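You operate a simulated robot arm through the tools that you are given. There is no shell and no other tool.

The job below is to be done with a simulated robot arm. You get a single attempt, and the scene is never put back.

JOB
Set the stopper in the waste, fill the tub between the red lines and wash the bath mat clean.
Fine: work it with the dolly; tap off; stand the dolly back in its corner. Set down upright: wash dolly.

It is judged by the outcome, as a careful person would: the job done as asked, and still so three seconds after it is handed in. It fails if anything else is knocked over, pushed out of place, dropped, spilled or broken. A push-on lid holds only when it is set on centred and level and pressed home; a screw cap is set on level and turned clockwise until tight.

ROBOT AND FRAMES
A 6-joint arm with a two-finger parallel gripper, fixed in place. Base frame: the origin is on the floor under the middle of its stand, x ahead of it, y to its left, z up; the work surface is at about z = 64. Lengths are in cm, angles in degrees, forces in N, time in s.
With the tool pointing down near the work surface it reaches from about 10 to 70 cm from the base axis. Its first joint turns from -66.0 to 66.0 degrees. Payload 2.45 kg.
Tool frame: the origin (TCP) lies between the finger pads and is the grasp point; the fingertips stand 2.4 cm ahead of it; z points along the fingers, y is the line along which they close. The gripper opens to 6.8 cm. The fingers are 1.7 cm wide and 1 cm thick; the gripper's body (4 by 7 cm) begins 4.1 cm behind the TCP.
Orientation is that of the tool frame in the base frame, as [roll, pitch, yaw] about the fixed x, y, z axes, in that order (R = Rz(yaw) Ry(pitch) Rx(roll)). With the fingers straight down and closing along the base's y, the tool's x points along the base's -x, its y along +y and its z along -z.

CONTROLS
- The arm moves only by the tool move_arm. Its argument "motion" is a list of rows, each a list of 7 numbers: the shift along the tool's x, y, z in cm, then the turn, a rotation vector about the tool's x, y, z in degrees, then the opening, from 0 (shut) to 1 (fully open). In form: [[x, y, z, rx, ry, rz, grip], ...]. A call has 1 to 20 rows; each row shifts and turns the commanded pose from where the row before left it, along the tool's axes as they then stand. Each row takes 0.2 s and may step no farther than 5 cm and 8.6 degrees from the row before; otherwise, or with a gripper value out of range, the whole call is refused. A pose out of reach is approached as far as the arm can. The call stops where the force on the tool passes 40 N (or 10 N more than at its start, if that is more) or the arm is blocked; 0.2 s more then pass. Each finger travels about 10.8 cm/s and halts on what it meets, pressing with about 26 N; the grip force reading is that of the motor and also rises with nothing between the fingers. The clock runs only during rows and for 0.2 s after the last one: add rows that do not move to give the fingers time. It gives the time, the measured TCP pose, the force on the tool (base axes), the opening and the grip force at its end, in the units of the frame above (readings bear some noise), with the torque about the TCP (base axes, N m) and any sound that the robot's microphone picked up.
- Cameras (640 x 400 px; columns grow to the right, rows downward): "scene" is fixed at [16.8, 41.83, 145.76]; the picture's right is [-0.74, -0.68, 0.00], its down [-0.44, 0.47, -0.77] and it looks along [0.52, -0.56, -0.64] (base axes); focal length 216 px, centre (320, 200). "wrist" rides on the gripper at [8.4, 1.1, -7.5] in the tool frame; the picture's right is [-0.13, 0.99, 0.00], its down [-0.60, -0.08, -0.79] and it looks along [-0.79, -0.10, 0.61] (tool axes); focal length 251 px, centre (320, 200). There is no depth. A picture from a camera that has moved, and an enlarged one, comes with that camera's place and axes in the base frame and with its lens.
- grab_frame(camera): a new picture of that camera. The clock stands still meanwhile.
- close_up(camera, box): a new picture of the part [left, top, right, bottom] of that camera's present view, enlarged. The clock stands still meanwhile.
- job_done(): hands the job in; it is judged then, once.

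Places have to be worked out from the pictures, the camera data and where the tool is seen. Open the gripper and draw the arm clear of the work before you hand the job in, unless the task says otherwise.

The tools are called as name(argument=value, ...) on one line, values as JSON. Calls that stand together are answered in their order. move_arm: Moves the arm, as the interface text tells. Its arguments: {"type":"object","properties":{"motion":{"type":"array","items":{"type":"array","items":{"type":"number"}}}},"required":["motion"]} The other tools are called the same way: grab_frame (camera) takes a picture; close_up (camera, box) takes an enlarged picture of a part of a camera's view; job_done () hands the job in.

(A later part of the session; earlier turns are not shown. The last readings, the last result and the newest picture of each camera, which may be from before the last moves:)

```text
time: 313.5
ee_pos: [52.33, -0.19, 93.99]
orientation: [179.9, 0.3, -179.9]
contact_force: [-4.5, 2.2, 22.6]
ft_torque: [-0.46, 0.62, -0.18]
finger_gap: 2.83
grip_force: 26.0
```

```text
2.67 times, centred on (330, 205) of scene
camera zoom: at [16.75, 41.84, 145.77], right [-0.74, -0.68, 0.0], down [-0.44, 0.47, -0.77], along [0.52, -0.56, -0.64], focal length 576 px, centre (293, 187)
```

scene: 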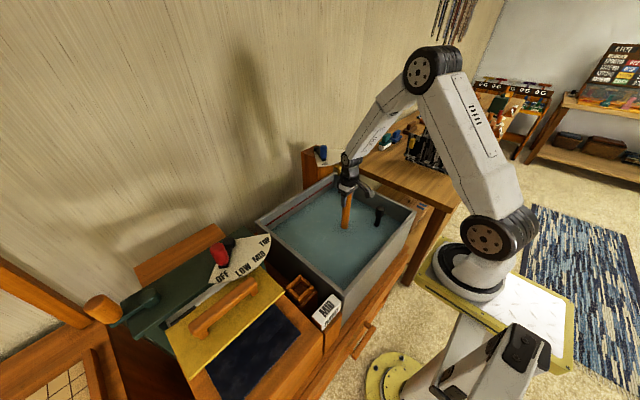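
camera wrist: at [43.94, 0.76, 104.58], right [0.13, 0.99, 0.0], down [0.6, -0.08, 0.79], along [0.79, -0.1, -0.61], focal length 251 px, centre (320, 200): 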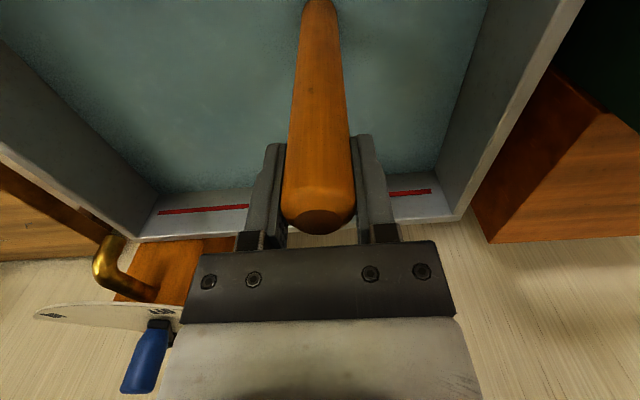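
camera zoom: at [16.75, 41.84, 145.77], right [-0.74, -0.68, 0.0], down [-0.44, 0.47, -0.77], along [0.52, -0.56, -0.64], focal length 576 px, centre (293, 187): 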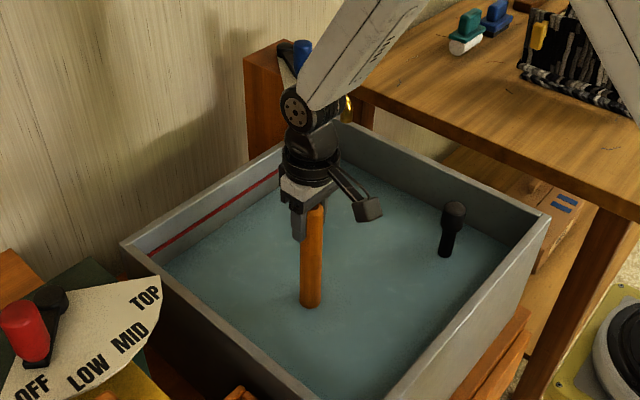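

Working without trips. Two more rounds here, then the centre and the −y patch.

move_arm(motion=[[0, 0, -4.9, 0, 0, 8, 0], [0, 0, -2.2, 0, 0, 8, 0], [0, 0, 4.9, 0, 0, -8, 0], [0, 0, 2.25, 0, 0, -8, 0], [0, 0, -4.9, 0, 0, 8, 0], [0, 0, -2.2, 0, 0, 8, 0], [0, 0, 4.9, 0, 0, -8, 0], [0, 0, 2.2, 0, 0, -8, 0], [0, 0, -4.9, 0, 0, 8, 0], [0, 0, -2.2, 0, 0, 8, 0], [0, 0, 4.9, 0, 0, -8, 0], [0, 0, 2.25, 0, 0, -8, 0], [0, 0, -4.9, 0, 0, 8, 0], [0, 0, -2.2, 0, 0, 8, 0], [0, 0, 4.9, 0, 0, -8, 0], [0, 0, 2.2, 0, 0, -8, 0], [0, 0, -4.9, 0, 0, 8, 0], [0, 0, -2.2, 0, 0, 8, 0], [0, 0, 4.9, 0, 0, -8, 0], [0, 0, 2.25, 0, 0, -8, 0]])

move_arm(motion=[[0, 0, -4.9, 0, 0, 8, 0], [0, 0, -2.2, 0, 0, 8, 0], [0, 0, 4.9, 0, 0, -8, 0], [0, 0, 2.25, 0, 0, -8, 0], [0, 0, -4.9, 0, 0, 8, 0], [0, 0, -2.2, 0, 0, 8, 0], [0, 0, 4.9, 0, 0, -8, 0], [0, 0, 2.2, 0, 0, -8, 0], [0, 0, -4.9, 0, 0, 8, 0], [0, 0, -2.2, 0, 0, 8, 0], [0, 0, 4.9, 0, 0, -8, 0], [0, 0, 2.25, 0, 0, -8, 0], [0, 0, -4.9, 0, 0, 8, 0], [0, 0, -2.2, 0, 0, 8, 0], [0, 0, 4.9, 0, 0, -8, 0], [0, 0, 2.2, 0, 0, -8, 0], [0, 0, -4.9, 0, 0, 8, 0], [0, 0, -2.2, 0, 0, 8, 0], [0, 0, 4.9, 0, 0, -8, 0], [0, 0, 2.25, 0, 0, -8, 0]])

move_arm(motion=[[0, -2.4, -4, 0, 0, 8, 0], [0, -2.6, -3.1, 0, 0, 8, 0], [0, 0, 4.9, 0, 0, -8, 0], [0, 0, 2.15, 0, 0, -8, 0], [0, 0, -4.9, 0, 0, 8, 0], [0, 0, -2.2, 0, 0, 8, 0], [0, 0, 4.9, 0, 0, -8, 0], [0, 0, 2.2, 0, 0, -8, 0], [0, 0, -4.9, 0, 0, 8, 0], [0, 0, -2.2, 0, 0, 8, 0], [0, 0, 4.9, 0, 0, -8, 0], [0, 0, 2.25, 0, 0, -8, 0], [0, 0, -4.9, 0, 0, 8, 0], [0, 0, -2.2, 0, 0, 8, 0], [0, 0, 4.9, 0, 0, -8, 0], [0, 0, 2.2, 0, 0, -8, 0], [0, 0, -4.9, 0, 0, 8, 0], [0, 0, -2.2, 0, 0, 8, 0], [0, 0, 4.9, 0, 0, -8, 0], [0, 0, 2.25, 0, 0, -8, 0]])

```text
time: 317.7
ee_pos: [52.47, -0.38, 93.92]
orientation: [179.9, 0.3, -179.9]
contact_force: [-4.3, 1.6, 23.5]
ft_torque: [-0.5, 0.56, -0.27]
finger_gap: 2.88
grip_force: 25.9
```

```text
time: 321.9
ee_pos: [52.22, -0.44, 93.69]
orientation: [179.9, 0.3, -180.0]
contact_force: [-4.8, -0.4, 19.4]
ft_torque: [-0.47, 0.73, -0.34]
finger_gap: 2.87
grip_force: 25.8
```

```text
time: 326.1
ee_pos: [51.93, -5.22, 93.73]
orientation: [179.8, 0.3, -179.9]
contact_force: [-5.3, 3.1, 22.2]
ft_torque: [-0.21, 0.66, -0.3]
finger_gap: 2.83
grip_force: 25.9
```

Fourteen tall strokes on +y, five at the centre so far. One more at the centre, then three rounds on the −y patch.

move_arm(motion=[[0, 0, -4.9, 0, 0, 8, 0], [0, 0, -2.2, 0, 0, 8, 0], [0, 0, 4.9, 0, 0, -8, 0], [0, 0, 2.25, 0, 0, -8, 0], [0, 0, -4.9, 0, 0, 8, 0], [0, 0, -2.2, 0, 0, 8, 0], [0, 0, 4.9, 0, 0, -8, 0], [0, 0, 2.2, 0, 0, -8, 0], [0, 0, -4.9, 0, 0, 8, 0], [0, 0, -2.2, 0, 0, 8, 0], [0, 0, 4.9, 0, 0, -8, 0], [0, 0, 2.25, 0, 0, -8, 0], [0, 0, -4.9, 0, 0, 8, 0], [0, 0, -2.2, 0, 0, 8, 0], [0, 0, 4.9, 0, 0, -8, 0], [0, 0, 2.2, 0, 0, -8, 0], [0, 0, -4.9, 0, 0, 8, 0], [0, 0, -2.2, 0, 0, 8, 0], [0, 0, 4.9, 0, 0, -8, 0], [0, 0, 2.2, 0, 0, -8, 0]])

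move_arm(motion=[[0, -2.6, -4, 0, 0, 8, 0], [0, -2.8, -3.1, 0, 0, 8, 0], [0, 0, 4.9, 0, 0, -8, 0], [0, 0, 2.15, 0, 0, -8, 0], [0, 0, -4.9, 0, 0, 8, 0], [0, 0, -2.2, 0, 0, 8, 0], [0, 0, 4.9, 0, 0, -8, 0], [0, 0, 2.2, 0, 0, -8, 0], [0, 0, -4.9, 0, 0, 8, 0], [0, 0, -2.2, 0, 0, 8, 0], [0, 0, 4.9, 0, 0, -8, 0], [0, 0, 2.25, 0, 0, -8, 0], [0, 0, -4.9, 0, 0, 8, 0], [0, 0, -2.2, 0, 0, 8, 0], [0, 0, 4.9, 0, 0, -8, 0], [0, 0, 2.2, 0, 0, -8, 0], [0, 0, -4.9, 0, 0, 8, 0], [0, 0, -2.2, 0, 0, 8, 0], [0, 0, 4.9, 0, 0, -8, 0], [0, 0, 2.25, 0, 0, -8, 0]])

move_arm(motion=[[0, 0, -4.9, 0, 0, 8, 0], [0, 0, -2.2, 0, 0, 8, 0], [0, 0, 4.9, 0, 0, -8, 0], [0, 0, 2.2, 0, 0, -8, 0], [0, 0, -4.9, 0, 0, 8, 0], [0, 0, -2.2, 0, 0, 8, 0], [0, 0, 4.9, 0, 0, -8, 0], [0, 0, 2.25, 0, 0, -8, 0], [0, 0, -4.9, 0, 0, 8, 0], [0, 0, -2.2, 0, 0, 8, 0], [0, 0, 4.9, 0, 0, -8, 0], [0, 0, 2.2, 0, 0, -8, 0], [0, 0, -4.9, 0, 0, 8, 0], [0, 0, -2.2, 0, 0, 8, 0], [0, 0, 4.9, 0, 0, -8, 0], [0, 0, 2.25, 0, 0, -8, 0], [0, 0, -4.9, 0, 0, 8, 0], [0, 0, -2.2, 0, 0, 8, 0], [0, 0, 4.9, 0, 0, -8, 0], [0, 0, 2.2, 0, 0, -8, 0]])

move_arm(motion=[[0, 0, -4.9, 0, 0, 8, 0], [0, 0, -2.2, 0, 0, 8, 0], [0, 0, 4.9, 0, 0, -8, 0], [0, 0, 2.2, 0, 0, -8, 0], [0, 0, -4.9, 0, 0, 8, 0], [0, 0, -2.2, 0, 0, 8, 0], [0, 0, 4.9, 0, 0, -8, 0], [0, 0, 2.25, 0, 0, -8, 0], [0, 0, -4.9, 0, 0, 8, 0], [0, 0, -2.2, 0, 0, 8, 0], [0, 0, 4.9, 0, 0, -8, 0], [0, 0, 2.2, 0, 0, -8, 0], [0, 0, -4.9, 0, 0, 8, 0], [0, 0, -2.2, 0, 0, 8, 0], [0, 0, 4.9, 0, 0, -8, 0], [0, 0, 2.2, 0, 0, -8, 0]])

grab_frame(camera="wrist")

close_up(camera="scene", box=[240, 130, 420, 280])

```text
time: 330.3
ee_pos: [51.94, -5.08, 93.51]
orientation: [179.9, 0.3, 180.0]
contact_force: [-4.7, 2.1, 27.0]
ft_torque: [-0.19, 0.33, -0.19]
finger_gap: 2.78
grip_force: 25.6
```

```text
time: 334.5
ee_pos: [51.63, -10.63, 93.6]
orientation: [-180.0, 0.4, -179.9]
contact_force: [-4.7, -0.4, 24.4]
ft_torque: [-0.06, 0.54, -0.24]
finger_gap: 2.76
grip_force: 26.5
```

```text
time: 338.7
ee_pos: [51.37, -10.68, 93.48]
orientation: [180.0, 0.2, -180.0]
contact_force: [-4.5, 2.9, 21.1]
ft_torque: [-0.02, 0.63, -0.22]
finger_gap: 2.82
grip_force: 25.8
```

```text
time: 342.1
ee_pos: [51.63, -10.66, 93.21]
orientation: [179.9, 0.2, -179.9]
contact_force: [-5.7, 1.7, 18.8]
ft_torque: [-0.07, 0.73, -0.2]
finger_gap: 2.83
grip_force: 26.3
```

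```text
taken
camera wrist: at [43.27, -9.66, 100.93], right [0.13, 0.99, 0.0], down [0.6, -0.08, 0.79], along [0.79, -0.1, -0.61], focal length 251 px, centre (320, 200)
```

wrist: 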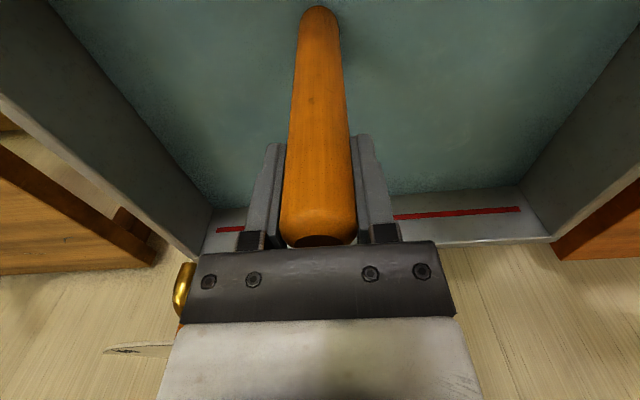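

```text
2.67 times, centred on (330, 205) of scene
camera zoom: at [16.75, 41.85, 145.77], right [-0.74, -0.68, 0.0], down [-0.44, 0.47, -0.77], along [0.52, -0.56, -0.64], focal length 576 px, centre (293, 187)
```

zoom: 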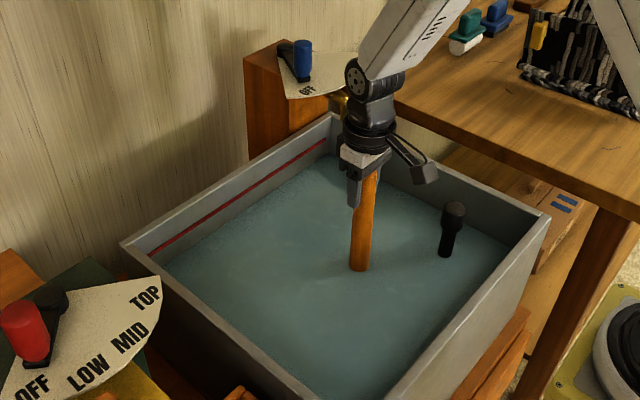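

Tall strokes done on all three places. A few press-and-rub passes along the length before inspecting again.

move_arm(motion=[[-0.4, 0.8, -0.05, 0, 0, 0, 0], [0, 0.8, 0.01, 0, 0, 0, 0], [0, 0.8, 0.01, 0, 0, 0, 0], [0, 0.8, 0.01, 0, 0, 0, 0], [0, -0.8, 0.01, 0, 0, 0, 0], [0, -0.8, 0.01, 0, 0, 0, 0], [0, -0.8, 0.01, 0, 0, 0, 0], [0, -0.8, 0.01, 0, 0, 0, 0], [0, 0.8, 0.01, 0, 0, 0, 0], [0, 0.8, 0.01, 0, 0, 0, 0], [0, 0.8, 0.01, 0, 0, 0, 0], [0, 0.8, 0.01, 0, 0, 0, 0], [0, 0.8, 0.01, 0, 0, 0, 0], [0, 0.8, 0.01, 0, 0, 0, 0], [0, 0.8, 0.01, 0, 0, 0, 0], [0, 0.8, 0.01, 0, 0, 0, 0]])

```text
time: 345.5
ee_pos: [51.86, -4.13, 92.97]
orientation: [179.9, 0.0, 180.0]
contact_force: [-0.3, -0.5, -3.4]
ft_torque: [0.03, -0.05, -0.02]
finger_gap: 2.84
grip_force: 25.9
```

move_arm(motion=[[0, 0, -2, 0, 0, 0, 0], [0, 0, -3, 0, 0, 0, 0], [-2.52, 2.02, 0, 0, 0, 0, 0], [-2.52, 2.02, 0, 0, 0, 0, 0], [-2.52, 2.02, 0, 0, 0, 0, 0], [-2.52, 2.02, 0, 0, 0, 0, 0], [-2.52, 2.02, 0, 0, 0, 0, 0], [-2.5, 2.02, 0, 0, 0, 0, 0], [0, 0, 2, 0, 0, 0, 0], [0, 0, 3, 0, 0, 0, 0], [0, 0, 3, 0, 0, 0, 0], [0, 0, 1.2, 0, 0, 0, 0], [0, 0, 0.4, 0, 0, 0, 0], [0, 0, 0, 0, 0, 0, 0]])

move_arm(motion=[[0, 0, 0.15, 0, 0, 0, 0], [0, 0, 0.15, 0, 0, 0, 0], [0, 0, 0, 0, 0, 0, 0]])

```text
time: 348.5
ee_pos: [67.05, 7.94, 88.26]
orientation: [179.9, 0.1, -179.9]
contact_force: [0.1, 0.2, -3.7]
ft_torque: [-0.03, -0.04, 0.03]
finger_gap: 2.86
grip_force: 26.4
```

```text
time: 349.3
ee_pos: [66.97, 7.86, 88.08]
orientation: [179.9, 0.0, 180.0]
contact_force: [-0.7, 0.5, -3.6]
ft_torque: [0.02, -0.01, 0.04]
finger_gap: 2.87
grip_force: 26.2
```

move_arm(motion=[[0, 0, 0.15, 0, 0, 0, 0], [0, 0, 0.15, 0, 0, 0, 0], [0, 0, 0, 0, 0, 0, 0]])

```text
time: 350.1
ee_pos: [67.1, 7.92, 87.74]
orientation: [179.9, -0.1, -179.9]
contact_force: [-0.8, 0.1, -3.5]
ft_torque: [0.02, 0.04, 0.02]
finger_gap: 2.83
grip_force: 26.3
```

move_arm(motion=[[0, 0, 0.15, 0, 0, 0, 0], [0, 0, 0.1, 0, 0, 0, 0], [0, 0, 0, 0, 0, 0, 0]])

```text
time: 350.9
ee_pos: [67.12, 7.86, 87.8]
orientation: [179.9, 0.3, -180.0]
contact_force: [-5.7, -1.8, 22.3]
ft_torque: [-0.45, 0.53, -0.14]
finger_gap: 2.85
grip_force: 26.6
```

Floor contact. Releasing and going to inspect the mat.

move_arm(motion=[[0, 0, -0.08, 0, 0, 0, 0], [0, 0, 0, 0, 0, 0, 0.45], [0, 0, 0, 0, 0, 0, 0.6], [0, 0, 0, 0, 0, 0, 0.9], [0, 0, 0, 0, 0, 0, 1], [0, 0, -1, 0, 0, 0, 1], [0, 0, -2, 0, 0, 0, 1], [0, 0, -3, 0, 0, 0, 1], [0, 0, -4, 0, 0, 0, 1], [0, 0, -4, 0, 0, 0, 1], [0, 0, -2, 0, 0, 0, 1], [3, -2.7, 0, 0, 0, 8.2, 1], [0, 0, 0, 0, 0, 8.2, 1], [0, 0, 0, 0, 0, 8.2, 1], [0, 0, 0, 0, 0, 8.2, 1], [0, 0, 0, 0, 0, 8.2, 1], [0, 0, 0, 0, 0, 8.2, 1], [0, 0, 0, 0, 0, 8.2, 1], [0, 0, 0, 0, 0, 8.2, 1], [0, 0, 0, 0, 0, 8.2, 1]])

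move_arm(motion=[[0, 0, 0, 0, 0, 8.1, 1], [0, 0, 0, 0, 0, 8.1, 1], [-3.5, -3, 0, 0, 0, 0, 1], [-3.5, -3, 0, 0, 0, 0, 1], [-3.5, -3, 0, 0, 0, 0, 1], [0, -3, 0, 0, 0, 0, 1], [0, 0, 4, 0, 0, 0, 1], [0, 0, 4, 0, 0, 0, 1], [0, 0, 4, 0, 0, 0, 1], [0, 0, 4, 0, 0, 0, 1], [0, 0, 4, 0, 0, 0, 1], [0, 0, 0, 0, 0, 0, 1]])

close_up(camera="scene", box=[240, 130, 420, 280])

```text
time: 355.1
ee_pos: [64.18, 5.18, 103.68]
orientation: [180.0, -0.1, 106.0]
contact_force: [0.0, 0.0, 0.4]
ft_torque: [-0.02, -0.02, -0.02]
finger_gap: 6.79
grip_force: 0.1
```

```text
time: 357.7
ee_pos: [51.98, -5.44, 83.59]
orientation: [179.9, -0.2, 90.0]
contact_force: [0.1, -0.1, -0.3]
ft_torque: [0.02, 0.04, 0.01]
finger_gap: 6.85
grip_force: 0.0
```

```text
2.67 times, centred on (330, 205) of scene
camera zoom: at [16.8, 41.83, 145.76], right [-0.74, -0.68, 0.0], down [-0.44, 0.47, -0.77], along [0.52, -0.56, -0.64], focal length 576 px, centre (293, 187)
```

zoom: 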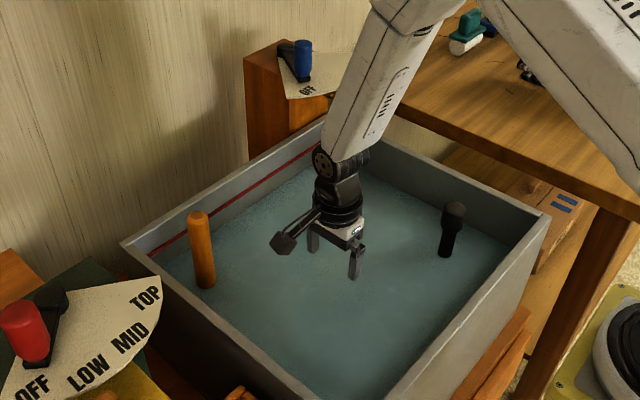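

move_arm(motion=[[0, 0, 4, 0, 0, 0, 1], [0, 0, 4, 0, 0, 0, 1], [0, 0, 2.5, 0, 0, 0, 1], [0, 0, 0.5, 0, 0, 0, 1], [0, 0, 0.5, 0, 0, 0, 1], [0, 0, 0.5, 0, 0, 0, 1], [0, 0, 0.5, 0, 0, 0, 1], [0, 0, 0.5, 0, 0, 0, 1], [0, 0, 0.5, 0, 0, 0, 1], [0, 0, 0.5, 0, 0, 0, 1], [0, 0, 0.5, 0, 0, 0, 1], [0, 0, 0.2, 0, 0, 0, 1], [0, 0, 0, 0, 0, 0, 1]])

move_arm(motion=[[0, 0, 0, 0, 0, 0, 0.8], [0, 0, 0, 0, 0, 0, 0.5], [0, 0, 0, 0, 0, 0, 0.2], [0, 0, 0, 0, 0, 0, 0.2], [0, 0, -0.5, 0, 0, 0, 0.2], [0, 0, -0.8, 0, 0, 0, 0.2], [0, 0, -1, 0, 0, 0, 0.2], [0, 0, -1, 0, 0, 0, 0.2], [0, 0, -1, 0, 0, 0, 0.2], [0, 0, -1, 0, 0, 0, 0.2], [0, 0, -1, 0, 0, 0, 0.2], [0, 0, -1, 0, 0, 0, 0.2], [0, 0, -1, 0, 0, 0, 0.2], [0, 0, -1, 0, 0, 0, 0.2], [0, 0, -1, 0, 0, 0, 0.2], [0, 0, -0.7, 0, 0, 0, 0.2], [0, 0, 0, 0, 0, 0, 0.2]])

close_up(camera="scene", box=[310, 210, 380, 260])

grab_frame(camera="wrist")

```text
time: 360.5
ee_pos: [52.06, -5.23, 68.95]
orientation: [179.9, -0.2, 90.0]
contact_force: [-0.4, -0.1, -0.3]
ft_torque: [-0.02, 0.0, -0.05]
finger_gap: 6.8
grip_force: 0.0
```

```text
time: 364.1
ee_pos: [52.03, -5.31, 79.87]
orientation: [-180.0, 0.0, 90.0]
contact_force: [-0.2, 0.0, -3.5]
ft_torque: [0.02, 0.0, 0.04]
finger_gap: 5.76
grip_force: 25.8
```

```text
8.00 times, centred on (345, 235) of scene
camera zoom: at [16.81, 41.83, 145.76], right [-0.74, -0.68, 0.0], down [-0.44, 0.47, -0.77], along [0.52, -0.56, -0.64], focal length 1727 px, centre (120, -80)
```

zoom: 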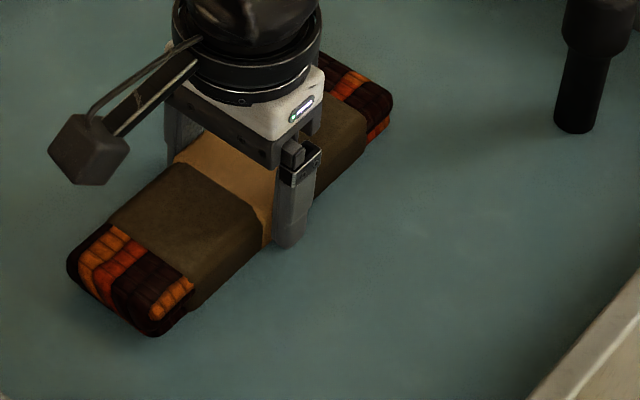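

```text
taken
camera wrist: at [53.15, 3.13, 87.61], right [0.99, -0.13, 0.0], down [-0.08, -0.61, 0.79], along [-0.1, -0.79, -0.61], focal length 251 px, centre (320, 200)
```

wrist: 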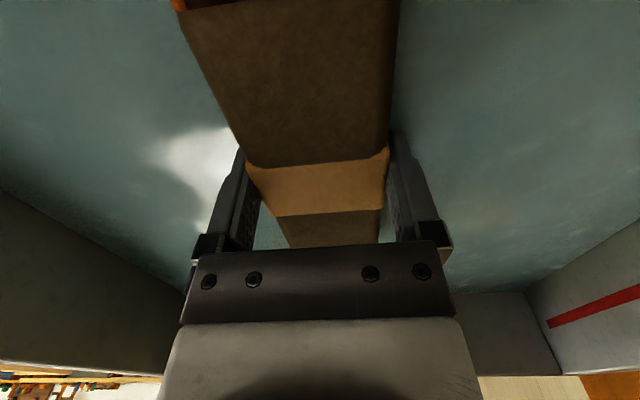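

Still no visible change. I'll set the mat down once more and this time grip the dolly with its top against the palm so it can't creep, then rub and twist it along the whole mat with continuous contact.

move_arm(motion=[[0, 0, 1, 0, 0, 0, 0.2], [0, 0, 1, 0, 0, 0, 0.2], [0, 0, 1, 0, 0, 0, 0.2], [0, 0, 1, 0, 0, 0, 0.2], [0, 0, 1, 0, 0, 0, 0.2], [0, 0, 1, 0, 0, 0, 0.2], [0, 0, 1, 0, 0, 0, 0.2], [0, 0, 1, 0, 0, 0, 0.2], [0, 0, 1, 0, 0, 0, 0.2], [0, 0, 0.8, 0, 0, 0, 0.2], [0, 0, 0.6, 0, 0, 0, 0.2], [0, 0, 0.4, 0, 0, 0, 0.2], [0, 0, 0.2, 0, 0, 0, 0.2], [0, 0, 0, 0, 0, 0, 0.2]])

move_arm(motion=[[0, 0, 0, 0, 0, 0, 0.95], [0, 0, 0, 0, 0, 0, 1], [0, 0, 0, 0, 0, 0, 1], [0, 0, -1, 0, 0, 0, 1], [0, 0, -2, 0, 0, 0, 1], [0, 0, -3, 0, 0, 0, 1], [0, 0, -4, 0, 0, 0, 1], [0, 0, -4, 0, 0, 0, 1], [0, 0, -4, 0, 0, 0, 1], [0, 0, -4, 0, 0, 0, 1], [0, 0, -4, 0, 0, 0, 1], [0, 0, -4, 0, 0, 0, 1], [0, 0, -4, 0, 0, 0, 1]])

move_arm(motion=[[0, 0, 0, 0, 0, -8.2, 1], [0, 0, 0, 0, 0, -8.2, 1], [0, 0, 0, 0, 0, -8.2, 1], [0, 0, 0, 0, 0, -8.2, 1], [0, 0, 0, 0, 0, -8.2, 1], [0, 0, 0, 0, 0, -8.2, 1], [0, 0, 0, 0, 0, -8.2, 1], [0, 0, 0, 0, 0, -8.2, 1], [0, 0, 0, 0, 0, -8.2, 1], [0, 0, 0, 0, 0, -8.2, 1], [0, 0, 0, 0, 0, -8, 1], [-3.7, 3.3, 0, 0, 0, 0, 1], [-3.7, 3.3, 0, 0, 0, 0, 1], [-3.7, 3.3, 0, 0, 0, 0, 1], [-3.7, 3.3, 0, 0, 0, 0, 1], [0, 0, 0, 0, 0, 0, 1]])

close_up(camera="wrist", box=[260, 0, 380, 90])

```text
time: 367.1
ee_pos: [52.05, -5.27, 68.85]
orientation: [179.9, -0.1, 90.1]
contact_force: [-0.9, -1.0, 3.6]
ft_torque: [0.02, 0.3, 0.0]
finger_gap: 5.76
grip_force: 26.9
```

```text
time: 369.9
ee_pos: [51.73, -5.41, 103.07]
orientation: [180.0, 0.0, 90.0]
contact_force: [-0.9, 0.3, 0.4]
ft_torque: [0.05, 0.02, -0.02]
finger_gap: 6.79
grip_force: 0.0
```

```text
time: 373.3
ee_pos: [66.94, 7.87, 102.96]
orientation: [179.9, 0.0, -180.0]
contact_force: [0.4, -0.3, -1.0]
ft_torque: [0.01, -0.02, 0.0]
finger_gap: 6.8
grip_force: 0.0
```

```text
4.44 times, centred on (320, 45) of wrist
camera zoom: at [58.54, 8.89, 110.62], right [0.13, 0.99, 0.0], down [0.6, -0.08, 0.79], along [0.79, -0.1, -0.61], focal length 1118 px, centre (320, 889)
```

zoom: 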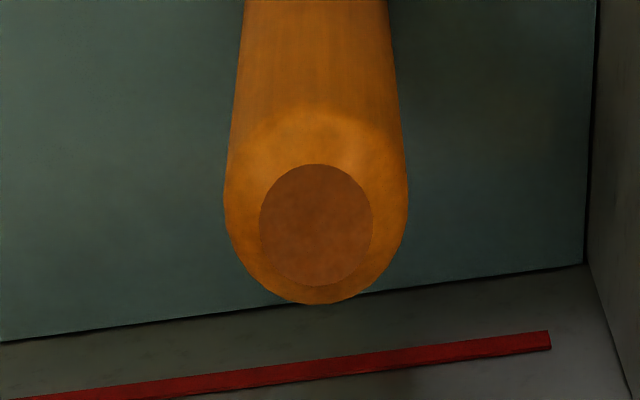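

move_arm(motion=[[0.72, 0, 4, 0, 0, 0, 1], [0, 0, 4, 0, 0, 0, 1], [0, 0, 4, 0, 0, 0, 1], [0, 0, 2.8, 0, 0, 0, 1], [0, 0, 0.3, 0, 0, 0, 1], [0, 0, 0, 0, 0, 0, 1]])

move_arm(motion=[[0, 0, 0.2, 0, 0, 0, 1], [0, 0, 0.2, 0, 0, 0, 1], [0, 0, 0, 0, 0, 0, 1]])

```text
time: 374.7
ee_pos: [66.08, 7.79, 87.76]
orientation: [180.0, 0.0, -180.0]
contact_force: [0.4, 0.4, 0.1]
ft_torque: [-0.03, 0.03, 0.01]
finger_gap: 6.82
grip_force: 0.0
```

```text
time: 375.5
ee_pos: [66.13, 7.87, 87.34]
orientation: [179.9, 0.1, -180.0]
contact_force: [-0.9, -0.4, 0.6]
ft_torque: [-0.02, 0.02, 0.03]
finger_gap: 6.81
grip_force: 0.0
```

move_arm(motion=[[0, 0, 0.15, 0, 0, 0, 1], [0, 0, 0.15, 0, 0, 0, 1], [0, 0, 0, 0, 0, 0, 1]])

```text
time: 376.3
ee_pos: [66.17, 7.89, 87.34]
orientation: [179.8, 0.4, 180.0]
contact_force: [-6.4, -3.1, 30.8]
ft_torque: [0.09, -0.03, 0.0]
finger_gap: 6.81
grip_force: 0.0
```

The palm is on the handle top. Easing off a hair and gripping.

move_arm(motion=[[0, 0, -0.12, 0, 0.3, 0, 1], [0, 0, 0, 0, 0, 0, 0], [0, 0, 0, 0, 0, 0, 0], [0, 0, 0, 0, 0, 0, 0], [0, 0, -1, 0, 0, 0, 0], [0, 0, -2, 0, 0, 0, 0], [0, 0, -2, 0, 0, 0, 0], [0, 0, -2, 0, 0, 0, 0], [2.4, -1.0, 0, 0, 0, 0, 0], [2.4, -1.0, 0, 0, 0, 0, 0], [2.4, -1.0, 0, 0, 0, 0, 0], [2.4, -1.0, 0, 0, 0, 0, 0], [2.4, -1.0, 0, 0, 0, 0, 0], [2.1, -1.0, 0, 0, 0, 0, 0], [0, 0, 0, 0, 0, 0, 0]])

```text
time: 379.5
ee_pos: [52.09, 1.85, 94.38]
orientation: [179.9, -0.4, 180.0]
contact_force: [0.3, -0.3, -4.2]
ft_torque: [0.02, 0.02, 0.06]
finger_gap: 2.83
grip_force: 26.2
```

move_arm(motion=[[0, 0, 1, 0, -0.35, 0, 0], [0, 0, 0.7, 0, 0, 0, 0], [0, 0, 0.1, 0, 0, 0, 0], [0, 0, 0, 0, 0, 0, 0]])

move_arm(motion=[[0, 0, 0.08, 0, 0, 0, 0], [0, 0, 0, 0, 0, 0, 0]])

```text
time: 380.5
ee_pos: [52.18, 1.92, 92.49]
orientation: [179.9, 0.2, 180.0]
contact_force: [-0.5, 0.1, -3.9]
ft_torque: [0.01, 0.01, 0.01]
finger_gap: 2.86
grip_force: 26.0
```

```text
time: 381.1
ee_pos: [52.1, 1.91, 92.44]
orientation: [180.0, 0.2, -180.0]
contact_force: [0.9, -0.5, -4.2]
ft_torque: [-0.01, -0.01, 0.01]
finger_gap: 2.83
grip_force: 25.9
```

move_arm(motion=[[0, 0, 0.06, 0, 0, 0, 0], [0, 0, 0, 0, 0, 0, 0]])

move_arm(motion=[[0, 0, 0.06, 0, 0, 0, 0], [0, 0, 0, 0, 0, 0, 0]])

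move_arm(motion=[[0, 0, 0.06, 0, 0, 0, 0], [0, 0, 0, 0, 0, 0, 0]])

```text
time: 381.7
ee_pos: [52.0, 1.91, 92.49]
orientation: [179.9, 0.0, 180.0]
contact_force: [0.9, 0.0, 2.2]
ft_torque: [0.01, 0.24, 0.0]
finger_gap: 2.83
grip_force: 26.1
```

```text
time: 382.3
ee_pos: [52.1, 1.9, 92.48]
orientation: [179.9, 0.3, 180.0]
contact_force: [-0.7, 0.0, 13.9]
ft_torque: [-0.48, 0.68, -0.03]
finger_gap: 2.84
grip_force: 26.1
```

```text
time: 382.9
ee_pos: [52.2, 1.98, 92.36]
orientation: [179.9, 0.2, 180.0]
contact_force: [0.1, 1.3, 28.7]
ft_torque: [-0.52, 0.94, -0.14]
finger_gap: 2.84
grip_force: 25.8
```

Contact found with a stiff hold. Easing to ~15 N and sweeping along the mat with small twists.

move_arm(motion=[[0, 0, -0.06, 0, 0, 0, 0], [0, -0.8, 0, 0, 0, 8, 0], [0, -0.8, 0, 0, 0, -8, 0], [0, -0.8, 0, 0, 0, -8, 0], [0, -0.8, 0, 0, 0, 8, 0], [0, -0.8, 0, 0, 0, 8, 0], [0, -0.8, 0, 0, 0, -8, 0], [0, -0.8, 0, 0, 0, -8, 0], [0, -0.8, 0, 0, 0, 8, 0], [0, -0.8, 0, 0, 0, 8, 0], [0, -0.8, 0, 0, 0, -8, 0], [0, -0.8, 0, 0, 0, -8, 0], [0, -0.8, 0, 0, 0, 8, 0], [0, -0.8, 0, 0, 0, 8, 0], [0, -0.8, 0, 0, 0, -8, 0], [0, -0.8, 0, 0, 0, -8, 0], [0, -0.8, 0, 0, 0, 8, 0]])

```text
time: 383.7
ee_pos: [52.32, 0.84, 92.46]
orientation: [179.7, 0.6, 175.4]
contact_force: [-0.3, -1.1, -0.9]
ft_torque: [-0.48, 0.1, 0.07]
finger_gap: 2.83
grip_force: 26.2
stopped in row 3: the force on the tool passed its limit at 44 N (the readings are from after the stop); the commanded pose is now the measured one
```

Rubbing jams the dolly against the mat, so sideways scrubbing isn't how this tool works. I'll straighten up and instead press and twist repeatedly with the stiff hold, lifting between — the proper dolly action.

move_arm(motion=[[0, 0, -1.5, 0.3, 0.55, -4.6, 0], [0, -0.8, 0, 0, 0, 0, 0], [0, 0, 1, 0, 0, 0, 0], [0, 0, 0.4, 0, 0, 0, 0], [0, 0, 0, 0, 0, 0, 0]])

move_arm(motion=[[0, 0, 0.08, 0, 0, 0, 0], [0, 0, 0, 0, 0, 0, 0]])

```text
time: 384.9
ee_pos: [52.34, 0.01, 92.52]
orientation: [179.9, 0.1, -179.9]
contact_force: [-0.6, -0.1, -3.6]
ft_torque: [0.02, 0.0, 0.02]
finger_gap: 2.84
grip_force: 26.5
```

```text
time: 385.5
ee_pos: [52.37, 0.02, 92.42]
orientation: [180.0, 0.1, -180.0]
contact_force: [0.1, -0.2, -3.7]
ft_torque: [0.01, 0.0, -0.02]
finger_gap: 2.86
grip_force: 26.8
```

move_arm(motion=[[0, 0, 0.1, 0, 0, 0, 0], [0, 0, 0, 0, 0, 0, 0]])

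move_arm(motion=[[0, 0, 0.06, 0, 0, 0, 0], [0, 0, 0, 0, 0, 0, 0]])

```text
time: 386.1
ee_pos: [52.34, 0.09, 92.41]
orientation: [-180.0, 0.2, -180.0]
contact_force: [-0.9, -1.2, 0.4]
ft_torque: [-0.17, 0.02, -0.02]
finger_gap: 2.86
grip_force: 26.1
```

```text
time: 386.7
ee_pos: [52.28, 0.08, 92.46]
orientation: [180.0, 0.2, -180.0]
contact_force: [-5.5, -0.2, 19.2]
ft_torque: [-0.03, 0.58, 0.0]
finger_gap: 2.84
grip_force: 25.5
```

Pressed at 19 N. Twisting ±41° under pressure.

move_arm(motion=[[0, 0, 0, 0, 0, 8.4, 0], [0, 0, 0, 0, 0, 8.4, 0], [0, 0, 0, 0, 0, 8.4, 0], [0, 0, 0, 0, 0, 8.4, 0], [0, 0, 0, 0, 0, 8.4, 0], [0, 0, 0, 0, 0, -8.4, 0], [0, 0, 0, 0, 0, -8.4, 0], [0, 0, 0, 0, 0, -8.4, 0], [0, 0, 0, 0, 0, -8.4, 0], [0, 0, 0, 0, 0, -8.4, 0], [0, 0, 0, 0, 0, -8.4, 0], [0, 0, 0, 0, 0, -8.4, 0], [0, 0, 0, 0, 0, -8.4, 0], [0, 0, 0, 0, 0, -8.4, 0], [0, 0, 0, 0, 0, -8.4, 0], [0, 0, 0, 0, 0, 8.4, 0], [0, 0, 0, 0, 0, 8.4, 0], [0, 0, 0, 0, 0, 8.4, 0], [0, 0, 0, 0, 0, 8.4, 0], [0, 0, 0, 0, 0, 8.4, 0]])

move_arm(motion=[[0, 0, 0.02, 0, 0, 8.4, 0], [0, 0, 0, 0, 0, 8.4, 0], [0, 0, 0, 0, 0, 8.4, 0], [0, 0, 0, 0, 0, 8.4, 0], [0, 0, 0, 0, 0, 8.4, 0], [0, 0, 0, 0, 0, -8.4, 0], [0, 0, 0, 0, 0, -8.4, 0], [0, 0, 0, 0, 0, -8.4, 0], [0, 0, 0, 0, 0, -8.4, 0], [0, 0, 0, 0, 0, -8.4, 0], [0, 0, 0, 0, 0, -8.4, 0], [0, 0, 0, 0, 0, -8.4, 0], [0, 0, 0, 0, 0, -8.4, 0], [0, 0, 0, 0, 0, -8.4, 0], [0, 0, 0, 0, 0, -8.4, 0], [0, 0, 0, 0, 0, 8.4, 0], [0, 0, 0, 0, 0, 8.4, 0], [0, 0, 0, 0, 0, 8.4, 0], [0, 0, 0, 0, 0, 8.4, 0], [0, 0, 0, 0, 0, 8.4, 0]])

```text
time: 390.9
ee_pos: [52.27, 0.04, 92.35]
orientation: [-179.9, 0.1, 179.9]
contact_force: [-1.4, -2.4, 18.8]
ft_torque: [-0.32, 0.18, 0.51]
finger_gap: 2.82
grip_force: 26.0
```

```text
time: 395.1
ee_pos: [52.25, 0.13, 92.3]
orientation: [180.0, 0.2, 179.9]
contact_force: [-0.7, -0.9, 24.9]
ft_torque: [-0.07, 0.07, 0.7]
finger_gap: 2.84
grip_force: 26.2
```

Contact holds steadily with real twisting torque. Continuing several more rounds here.

move_arm(motion=[[0, 0, 0, 0, 0, 8.4, 0], [0, 0, 0, 0, 0, 8.4, 0], [0, 0, 0, 0, 0, 8.4, 0], [0, 0, 0, 0, 0, 8.4, 0], [0, 0, 0, 0, 0, 8.4, 0], [0, 0, 0, 0, 0, -8.4, 0], [0, 0, 0, 0, 0, -8.4, 0], [0, 0, 0, 0, 0, -8.4, 0], [0, 0, 0, 0, 0, -8.4, 0], [0, 0, 0, 0, 0, -8.4, 0], [0, 0, 0, 0, 0, -8.4, 0], [0, 0, 0, 0, 0, -8.4, 0], [0, 0, 0, 0, 0, -8.4, 0], [0, 0, 0, 0, 0, -8.4, 0], [0, 0, 0, 0, 0, -8.4, 0], [0, 0, 0, 0, 0, 8.4, 0], [0, 0, 0, 0, 0, 8.4, 0], [0, 0, 0, 0, 0, 8.4, 0], [0, 0, 0, 0, 0, 8.4, 0], [0, 0, 0, 0, 0, 8.4, 0]])

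move_arm(motion=[[0, 0, 0, 0, 0, 8.4, 0], [0, 0, 0, 0, 0, 8.4, 0], [0, 0, 0, 0, 0, 8.4, 0], [0, 0, 0, 0, 0, 8.4, 0], [0, 0, 0, 0, 0, 8.4, 0], [0, 0, 0, 0, 0, -8.4, 0], [0, 0, 0, 0, 0, -8.4, 0], [0, 0, 0, 0, 0, -8.4, 0], [0, 0, 0, 0, 0, -8.4, 0], [0, 0, 0, 0, 0, -8.4, 0], [0, 0, 0, 0, 0, -8.4, 0], [0, 0, 0, 0, 0, -8.4, 0], [0, 0, 0, 0, 0, -8.4, 0], [0, 0, 0, 0, 0, -8.4, 0], [0, 0, 0, 0, 0, -8.4, 0], [0, 0, 0, 0, 0, 8.4, 0], [0, 0, 0, 0, 0, 8.4, 0], [0, 0, 0, 0, 0, 8.4, 0], [0, 0, 0, 0, 0, 8.4, 0], [0, 0, 0, 0, 0, 8.4, 0]])

move_arm(motion=[[0, 0, 0, 0, 0, 8.4, 0], [0, 0, 0, 0, 0, 8.4, 0], [0, 0, 0, 0, 0, 8.4, 0], [0, 0, 0, 0, 0, 8.4, 0], [0, 0, 0, 0, 0, 8.4, 0], [0, 0, 0, 0, 0, -8.4, 0], [0, 0, 0, 0, 0, -8.4, 0], [0, 0, 0, 0, 0, -8.4, 0], [0, 0, 0, 0, 0, -8.4, 0], [0, 0, 0, 0, 0, -8.4, 0], [0, 0, 0, 0, 0, -8.4, 0], [0, 0, 0, 0, 0, -8.4, 0], [0, 0, 0, 0, 0, -8.4, 0], [0, 0, 0, 0, 0, -8.4, 0], [0, 0, 0, 0, 0, -8.4, 0], [0, 0, 0, 0, 0, 8.4, 0], [0, 0, 0, 0, 0, 8.4, 0], [0, 0, 0, 0, 0, 8.4, 0], [0, 0, 0, 0, 0, 8.4, 0], [0, 0, 0, 0, 0, 8.4, 0]])

```text
time: 399.3
ee_pos: [52.36, 0.11, 92.43]
orientation: [-179.9, 0.2, -180.0]
contact_force: [0.7, -0.1, 25.2]
ft_torque: [-0.16, -0.18, 0.72]
finger_gap: 2.9
grip_force: 26.0
```

```text
time: 403.5
ee_pos: [52.35, 0.06, 92.41]
orientation: [179.9, 0.4, 180.0]
contact_force: [-0.6, 0.2, 28.5]
ft_torque: [-0.09, 0.06, 0.73]
finger_gap: 2.86
grip_force: 26.1
```

```text
time: 407.7
ee_pos: [52.3, 0.07, 92.4]
orientation: [-180.0, 0.3, 180.0]
contact_force: [-0.2, 0.9, 28.9]
ft_torque: [-0.12, -0.11, 0.72]
finger_gap: 2.9
grip_force: 26.5
```

Over 800° of twisting under pressure on the +y patch. Now the same on the −y patch.

move_arm(motion=[[0, 0, -1.5, 0, 0, 0, 0], [0, -3.6, 0, 0, 0, 0, 0], [0, -3.6, 0, 0, 0, 0, 0], [0, -3.6, 0, 0, 0, 0, 0], [0, 0, 1, 0, 0, 0, 0], [0, 0, 0.38, 0, 0, 0, 0], [0, 0, 0, 0, 0, 0, 0]])

move_arm(motion=[[0, 0, 0.06, 0, 0, 0, 0], [0, 0, 0, 0, 0, 0, 0]])

```text
time: 409.3
ee_pos: [52.14, -10.74, 92.49]
orientation: [180.0, 0.1, 180.0]
contact_force: [-0.3, 0.3, -4.0]
ft_torque: [0.05, 0.01, 0.03]
finger_gap: 2.92
grip_force: 26.4
```

```text
time: 409.9
ee_pos: [52.25, -10.77, 92.41]
orientation: [-180.0, 0.2, -179.9]
contact_force: [-0.9, -1.0, 0.8]
ft_torque: [0.1, 0.09, 0.05]
finger_gap: 2.88
grip_force: 26.1
```

move_arm(motion=[[0, 0, 0.07, 0, 0, 8.4, 0], [0, 0, 0, 0, 0, 8.4, 0], [0, 0, 0, 0, 0, 8.4, 0], [0, 0, 0, 0, 0, 8.4, 0], [0, 0, 0, 0, 0, 8.4, 0], [0, 0, 0, 0, 0, -8.4, 0], [0, 0, 0, 0, 0, -8.4, 0], [0, 0, 0, 0, 0, -8.4, 0], [0, 0, 0, 0, 0, -8.4, 0], [0, 0, 0, 0, 0, -8.4, 0], [0, 0, 0, 0, 0, -8.4, 0], [0, 0, 0, 0, 0, -8.4, 0], [0, 0, 0, 0, 0, -8.4, 0], [0, 0, 0, 0, 0, -8.4, 0], [0, 0, 0, 0, 0, -8.4, 0], [0, 0, 0, 0, 0, 8.4, 0], [0, 0, 0, 0, 0, 8.4, 0], [0, 0, 0, 0, 0, 8.4, 0], [0, 0, 0, 0, 0, 8.4, 0], [0, 0, 0, 0, 0, 8.4, 0]])

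move_arm(motion=[[0, 0, 0, 0, 0, 8.4, 0], [0, 0, 0, 0, 0, 8.4, 0], [0, 0, 0, 0, 0, 8.4, 0], [0, 0, 0, 0, 0, 8.4, 0], [0, 0, 0, 0, 0, 8.4, 0], [0, 0, 0, 0, 0, -8.4, 0], [0, 0, 0, 0, 0, -8.4, 0], [0, 0, 0, 0, 0, -8.4, 0], [0, 0, 0, 0, 0, -8.4, 0], [0, 0, 0, 0, 0, -8.4, 0], [0, 0, 0, 0, 0, -8.4, 0], [0, 0, 0, 0, 0, -8.4, 0], [0, 0, 0, 0, 0, -8.4, 0], [0, 0, 0, 0, 0, -8.4, 0], [0, 0, 0, 0, 0, -8.4, 0], [0, 0, 0, 0, 0, 8.4, 0], [0, 0, 0, 0, 0, 8.4, 0], [0, 0, 0, 0, 0, 8.4, 0], [0, 0, 0, 0, 0, 8.4, 0], [0, 0, 0, 0, 0, 8.4, 0]])

move_arm(motion=[[0, 0, 0, 0, 0, 8.4, 0], [0, 0, 0, 0, 0, 8.4, 0], [0, 0, 0, 0, 0, 8.4, 0], [0, 0, 0, 0, 0, 8.4, 0], [0, 0, 0, 0, 0, 8.4, 0], [0, 0, 0, 0, 0, -8.4, 0], [0, 0, 0, 0, 0, -8.4, 0], [0, 0, 0, 0, 0, -8.4, 0], [0, 0, 0, 0, 0, -8.4, 0], [0, 0, 0, 0, 0, -8.4, 0], [0, 0, 0, 0, 0, -8.4, 0], [0, 0, 0, 0, 0, -8.4, 0], [0, 0, 0, 0, 0, -8.4, 0], [0, 0, 0, 0, 0, -8.4, 0], [0, 0, 0, 0, 0, -8.4, 0], [0, 0, 0, 0, 0, 8.4, 0], [0, 0, 0, 0, 0, 8.4, 0], [0, 0, 0, 0, 0, 8.4, 0], [0, 0, 0, 0, 0, 8.4, 0], [0, 0, 0, 0, 0, 8.4, 0]])

move_arm(motion=[[0, 0, 0, 0, 0, 8.4, 0], [0, 0, 0, 0, 0, 8.4, 0], [0, 0, 0, 0, 0, 8.4, 0], [0, 0, 0, 0, 0, 8.4, 0], [0, 0, 0, 0, 0, 8.4, 0], [0, 0, 0, 0, 0, -8.4, 0], [0, 0, 0, 0, 0, -8.4, 0], [0, 0, 0, 0, 0, -8.4, 0], [0, 0, 0, 0, 0, -8.4, 0], [0, 0, 0, 0, 0, -8.4, 0], [0, 0, 0, 0, 0, -8.4, 0], [0, 0, 0, 0, 0, -8.4, 0], [0, 0, 0, 0, 0, -8.4, 0], [0, 0, 0, 0, 0, -8.4, 0], [0, 0, 0, 0, 0, -8.4, 0], [0, 0, 0, 0, 0, 8.4, 0], [0, 0, 0, 0, 0, 8.4, 0], [0, 0, 0, 0, 0, 8.4, 0], [0, 0, 0, 0, 0, 8.4, 0], [0, 0, 0, 0, 0, 8.4, 0]])

```text
time: 414.1
ee_pos: [52.36, -10.71, 92.29]
orientation: [180.0, 0.2, 180.0]
contact_force: [-2.4, -1.4, 28.4]
ft_torque: [0.09, 0.33, 0.74]
finger_gap: 2.85
grip_force: 26.2
```

```text
time: 418.3
ee_pos: [52.34, -10.71, 92.36]
orientation: [180.0, 0.2, 180.0]
contact_force: [-3.4, 0.7, 29.5]
ft_torque: [0.27, 0.5, 0.75]
finger_gap: 2.89
grip_force: 26.0
```

```text
time: 422.5
ee_pos: [52.32, -10.81, 92.43]
orientation: [-180.0, 0.3, -180.0]
contact_force: [0.0, -0.9, 24.4]
ft_torque: [0.08, 0.12, 0.72]
finger_gap: 2.88
grip_force: 25.9
```

```text
time: 426.7
ee_pos: [52.33, -10.73, 92.33]
orientation: [-180.0, 0.2, 180.0]
contact_force: [0.3, -1.5, 26.8]
ft_torque: [0.01, 0.21, 0.74]
finger_gap: 2.91
grip_force: 25.8
```

The torque equals the grip's slip limit, so at this pressure the gripper was turning around the handle rather than turning the dolly. I'll lighten the pressure so that the dolly itself turns on the mat.

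move_arm(motion=[[0, 0, -0.07, 0, 0, 0, 0], [0, 0, 0, 0, 0, 0, 0]])

```text
time: 427.3
ee_pos: [52.28, -10.84, 92.42]
orientation: [179.9, 0.1, 179.9]
contact_force: [1.3, 0.0, 17.6]
ft_torque: [0.02, -0.63, -0.01]
finger_gap: 2.87
grip_force: 26.1
```

move_arm(motion=[[0, 0, -0.05, 0, 0, 0, 0], [0, 0, 0, 0, 0, 0, 0]])

```text
time: 427.9
ee_pos: [52.21, -10.73, 92.32]
orientation: [180.0, 0.0, -179.9]
contact_force: [3.8, -2.0, 8.0]
ft_torque: [0.01, -0.72, -0.05]
finger_gap: 2.9
grip_force: 25.7
```

move_arm(motion=[[0, 0, 0, 0, 0, 8.4, 0], [0, 0, 0, 0, 0, 8.4, 0], [0, 0, 0, 0, 0, 8.4, 0], [0, 0, 0, 0, 0, 8.4, 0], [0, 0, 0, 0, 0, 8.4, 0], [0, 0, 0, 0, 0, -8.4, 0], [0, 0, 0, 0, 0, -8.4, 0], [0, 0, 0, 0, 0, -8.4, 0], [0, 0, 0, 0, 0, -8.4, 0], [0, 0, 0, 0, 0, -8.4, 0], [0, 0, 0, 0, 0, -8.4, 0], [0, 0, 0, 0, 0, -8.4, 0], [0, 0, 0, 0, 0, -8.4, 0], [0, 0, 0, 0, 0, -8.4, 0], [0, 0, 0, 0, 0, -8.4, 0], [0, 0, 0, 0, 0, 8.4, 0], [0, 0, 0, 0, 0, 8.4, 0], [0, 0, 0, 0, 0, 8.4, 0], [0, 0, 0, 0, 0, 8.4, 0], [0, 0, 0, 0, 0, 8.4, 0]])

```text
time: 432.1
ee_pos: [52.18, -10.77, 92.35]
orientation: [-180.0, 0.1, 179.8]
contact_force: [-2.1, -1.0, 12.1]
ft_torque: [-0.1, 0.51, 0.41]
finger_gap: 2.81
grip_force: 25.9
```

Now the dolly really turns on the mat (0.41 N·m at light pressure). Several more rounds.

move_arm(motion=[[0, 0, 0, 0, 0, 8.4, 0], [0, 0, 0, 0, 0, 8.4, 0], [0, 0, 0, 0, 0, 8.4, 0], [0, 0, 0, 0, 0, 8.4, 0], [0, 0, 0, 0, 0, 8.4, 0], [0, 0, 0, 0, 0, -8.4, 0], [0, 0, 0, 0, 0, -8.4, 0], [0, 0, 0, 0, 0, -8.4, 0], [0, 0, 0, 0, 0, -8.4, 0], [0, 0, 0, 0, 0, -8.4, 0], [0, 0, 0, 0, 0, -8.4, 0], [0, 0, 0, 0, 0, -8.4, 0], [0, 0, 0, 0, 0, -8.4, 0], [0, 0, 0, 0, 0, -8.4, 0], [0, 0, 0, 0, 0, -8.4, 0], [0, 0, 0, 0, 0, 8.4, 0], [0, 0, 0, 0, 0, 8.4, 0], [0, 0, 0, 0, 0, 8.4, 0], [0, 0, 0, 0, 0, 8.4, 0], [0, 0, 0, 0, 0, 8.4, 0]])

move_arm(motion=[[0, 0, 0, 0, 0, 8.4, 0], [0, 0, 0, 0, 0, 8.4, 0], [0, 0, 0, 0, 0, 8.4, 0], [0, 0, 0, 0, 0, 8.4, 0], [0, 0, 0, 0, 0, 8.4, 0], [0, 0, 0, 0, 0, -8.4, 0], [0, 0, 0, 0, 0, -8.4, 0], [0, 0, 0, 0, 0, -8.4, 0], [0, 0, 0, 0, 0, -8.4, 0], [0, 0, 0, 0, 0, -8.4, 0], [0, 0, 0, 0, 0, -8.4, 0], [0, 0, 0, 0, 0, -8.4, 0], [0, 0, 0, 0, 0, -8.4, 0], [0, 0, 0, 0, 0, -8.4, 0], [0, 0, 0, 0, 0, -8.4, 0], [0, 0, 0, 0, 0, 8.4, 0], [0, 0, 0, 0, 0, 8.4, 0], [0, 0, 0, 0, 0, 8.4, 0], [0, 0, 0, 0, 0, 8.4, 0], [0, 0, 0, 0, 0, 8.4, 0]])

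move_arm(motion=[[0, 0, 0, 0, 0, 8.4, 0], [0, 0, 0, 0, 0, 8.4, 0], [0, 0, 0, 0, 0, 8.4, 0], [0, 0, 0, 0, 0, 8.4, 0], [0, 0, 0, 0, 0, 8.4, 0], [0, 0, 0, 0, 0, -8.4, 0], [0, 0, 0, 0, 0, -8.4, 0], [0, 0, 0, 0, 0, -8.4, 0], [0, 0, 0, 0, 0, -8.4, 0], [0, 0, 0, 0, 0, -8.4, 0], [0, 0, 0, 0, 0, -8.4, 0], [0, 0, 0, 0, 0, -8.4, 0], [0, 0, 0, 0, 0, -8.4, 0], [0, 0, 0, 0, 0, -8.4, 0], [0, 0, 0, 0, 0, -8.4, 0], [0, 0, 0, 0, 0, 8.4, 0], [0, 0, 0, 0, 0, 8.4, 0], [0, 0, 0, 0, 0, 8.4, 0], [0, 0, 0, 0, 0, 8.4, 0], [0, 0, 0, 0, 0, 8.4, 0]])

```text
time: 436.3
ee_pos: [52.28, -10.72, 92.35]
orientation: [180.0, 0.1, 179.9]
contact_force: [-0.3, 0.2, -4.1]
ft_torque: [0.02, 0.01, -0.01]
finger_gap: 2.85
grip_force: 25.8
```

```text
time: 440.5
ee_pos: [52.4, -10.64, 92.34]
orientation: [180.0, 0.1, 179.9]
contact_force: [0.4, -0.7, -3.4]
ft_torque: [-0.02, 0.01, 0.03]
finger_gap: 2.85
grip_force: 25.8
```

```text
time: 444.7
ee_pos: [52.33, -10.76, 92.4]
orientation: [180.0, 0.0, 179.8]
contact_force: [-0.5, 0.2, -2.9]
ft_torque: [-0.02, 0.03, -0.02]
finger_gap: 2.86
grip_force: 26.1
```

Contact was lost again. Since I now have a stiff hold, I'll also try harder presses (30+ N), which I haven't really done in strokes. First, calibrate the contact height precisely.

move_arm(motion=[[0, 0, 0.05, 0, 0, 0, 0], [0, 0, 0, 0, 0, 0, 0]])

move_arm(motion=[[0, 0, 0.05, 0, 0, 0, 0], [0, 0, 0, 0, 0, 0, 0]])

move_arm(motion=[[0, 0, 0.05, 0, 0, 0, 0], [0, 0, 0, 0, 0, 0, 0]])

move_arm(motion=[[0, 0, 0.05, 0, 0, 0, 0], [0, 0, 0, 0, 0, 0, 0]])

```text
time: 445.3
ee_pos: [52.35, -10.74, 92.47]
orientation: [-179.9, 0.1, -179.9]
contact_force: [-2.0, -0.1, 1.0]
ft_torque: [-0.02, 0.37, -0.13]
finger_gap: 2.85
grip_force: 25.8
```

```text
time: 445.9
ee_pos: [52.4, -10.6, 92.38]
orientation: [-180.0, 0.1, 180.0]
contact_force: [-2.8, 2.0, 15.2]
ft_torque: [0.23, 0.88, 0.01]
finger_gap: 2.87
grip_force: 26.1
```

```text
time: 446.5
ee_pos: [52.36, -10.72, 92.49]
orientation: [180.0, 0.2, -180.0]
contact_force: [-3.9, -1.1, 23.5]
ft_torque: [0.11, 0.93, 0.04]
finger_gap: 2.85
grip_force: 26.0
```

```text
time: 447.1
ee_pos: [52.31, -10.67, 92.3]
orientation: [-179.9, 0.2, 179.9]
contact_force: [-3.9, -2.7, 35.9]
ft_torque: [0.25, 0.77, 0.04]
finger_gap: 2.89
grip_force: 26.2
```

36 N at this height. Hard-press strokes here: lift 3 cm and press back down to this force, five times.

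move_arm(motion=[[0, 0, -3, 0, 0, 0, 0], [0, 0, 2.4, 0, 0, 0, 0], [0, 0, 0.6, 0, 0, 0, 0], [0, 0, 0, 0, 0, 0, 0], [0, 0, -3, 0, 0, 0, 0], [0, 0, 2.4, 0, 0, 0, 0], [0, 0, 0.6, 0, 0, 0, 0], [0, 0, 0, 0, 0, 0, 0], [0, 0, -3, 0, 0, 0, 0], [0, 0, 2.4, 0, 0, 0, 0], [0, 0, 0.6, 0, 0, 0, 0], [0, 0, 0, 0, 0, 0, 0], [0, 0, -3, 0, 0, 0, 0], [0, 0, 2.4, 0, 0, 0, 0], [0, 0, 0.6, 0, 0, 0, 0], [0, 0, 0, 0, 0, 0, 0], [0, 0, -3, 0, 0, 0, 0], [0, 0, 2.4, 0, 0, 0, 0], [0, 0, 0.6, 0, 0, 0, 0], [0, 0, 0, 0, 0, 0, 0]])

```text
time: 451.3
ee_pos: [52.43, -10.79, 92.46]
orientation: [179.9, 0.1, -180.0]
contact_force: [-6.6, 1.4, 29.9]
ft_torque: [0.43, 0.96, 0.07]
finger_gap: 2.84
grip_force: 25.7
```

move_arm(motion=[[0, 0, -4, 0, 0, 0, 0], [0, 0, 3.4, 0, 0, 0, 0], [0, 0, 0.63, 0, 0, 0, 0], [0, 0, 0, 0, 0, 0, 0], [0, 0, -4, 0, 0, 0, 0], [0, 0, 3.4, 0, 0, 0, 0], [0, 0, 0.6, 0, 0, 0, 0], [0, 0, 0, 0, 0, 0, 0], [0, 0, -4, 0, 0, 0, 0], [0, 0, 3.4, 0, 0, 0, 0], [0, 0, 0.6, 0, 0, 0, 0], [0, 0, 0, 0, 0, 0, 0], [0, 0, -4, 0, 0, 0, 0], [0, 0, 3.4, 0, 0, 0, 0], [0, 0, 0.6, 0, 0, 0, 0], [0, 0, 0, 0, 0, 0, 0], [0, 0, -4, 0, 0, 0, 0], [0, 0, 3.4, 0, 0, 0, 0], [0, 0, 0.6, 0, 0, 0, 0], [0, 0, 0, 0, 0, 0, 0]])

move_arm(motion=[[0, 2.7, -4, 0, 0, 0, 0], [0, 2.7, 0, 0, 0, 0, 0], [0, 2.7, 0, 0, 0, 0, 0], [0, 2.7, 0, 0, 0, 0, 0], [0, 0, 3.4, 0, 0, 0, 0], [0, 0, 0.58, 0, 0, 0, 0], [0, 0, 0, 0, 0, 0, 0], [0, 0, -4, 0, 0, 0, 0], [0, 0, 3.4, 0, 0, 0, 0], [0, 0, 0.6, 0, 0, 0, 0], [0, 0, 0, 0, 0, 0, 0], [0, 0, -4, 0, 0, 0, 0], [0, 0, 3.4, 0, 0, 0, 0], [0, 0, 0.6, 0, 0, 0, 0], [0, 0, 0, 0, 0, 0, 0], [0, 0, -4, 0, 0, 0, 0], [0, 0, 3.4, 0, 0, 0, 0], [0, 0, 0.6, 0, 0, 0, 0], [0, 0, 0, 0, 0, 0, 0]])

```text
time: 453.8
ee_pos: [52.44, -10.65, 92.49]
orientation: [-179.9, 0.2, 179.9]
contact_force: [-3.9, 2.5, 11.1]
ft_torque: [0.42, 0.46, 0.01]
finger_gap: 2.86
grip_force: 26.7
stopped in row 12: the force on the tool passed its limit at 50 N (the readings are from after the stop); the commanded pose is now the measured one
```

```text
time: 457.8
ee_pos: [52.52, 0.1, 92.53]
orientation: [180.0, 0.4, 180.0]
contact_force: [0.3, -0.3, -3.4]
ft_torque: [0.01, -0.03, 0.01]
finger_gap: 2.85
grip_force: 25.8
```

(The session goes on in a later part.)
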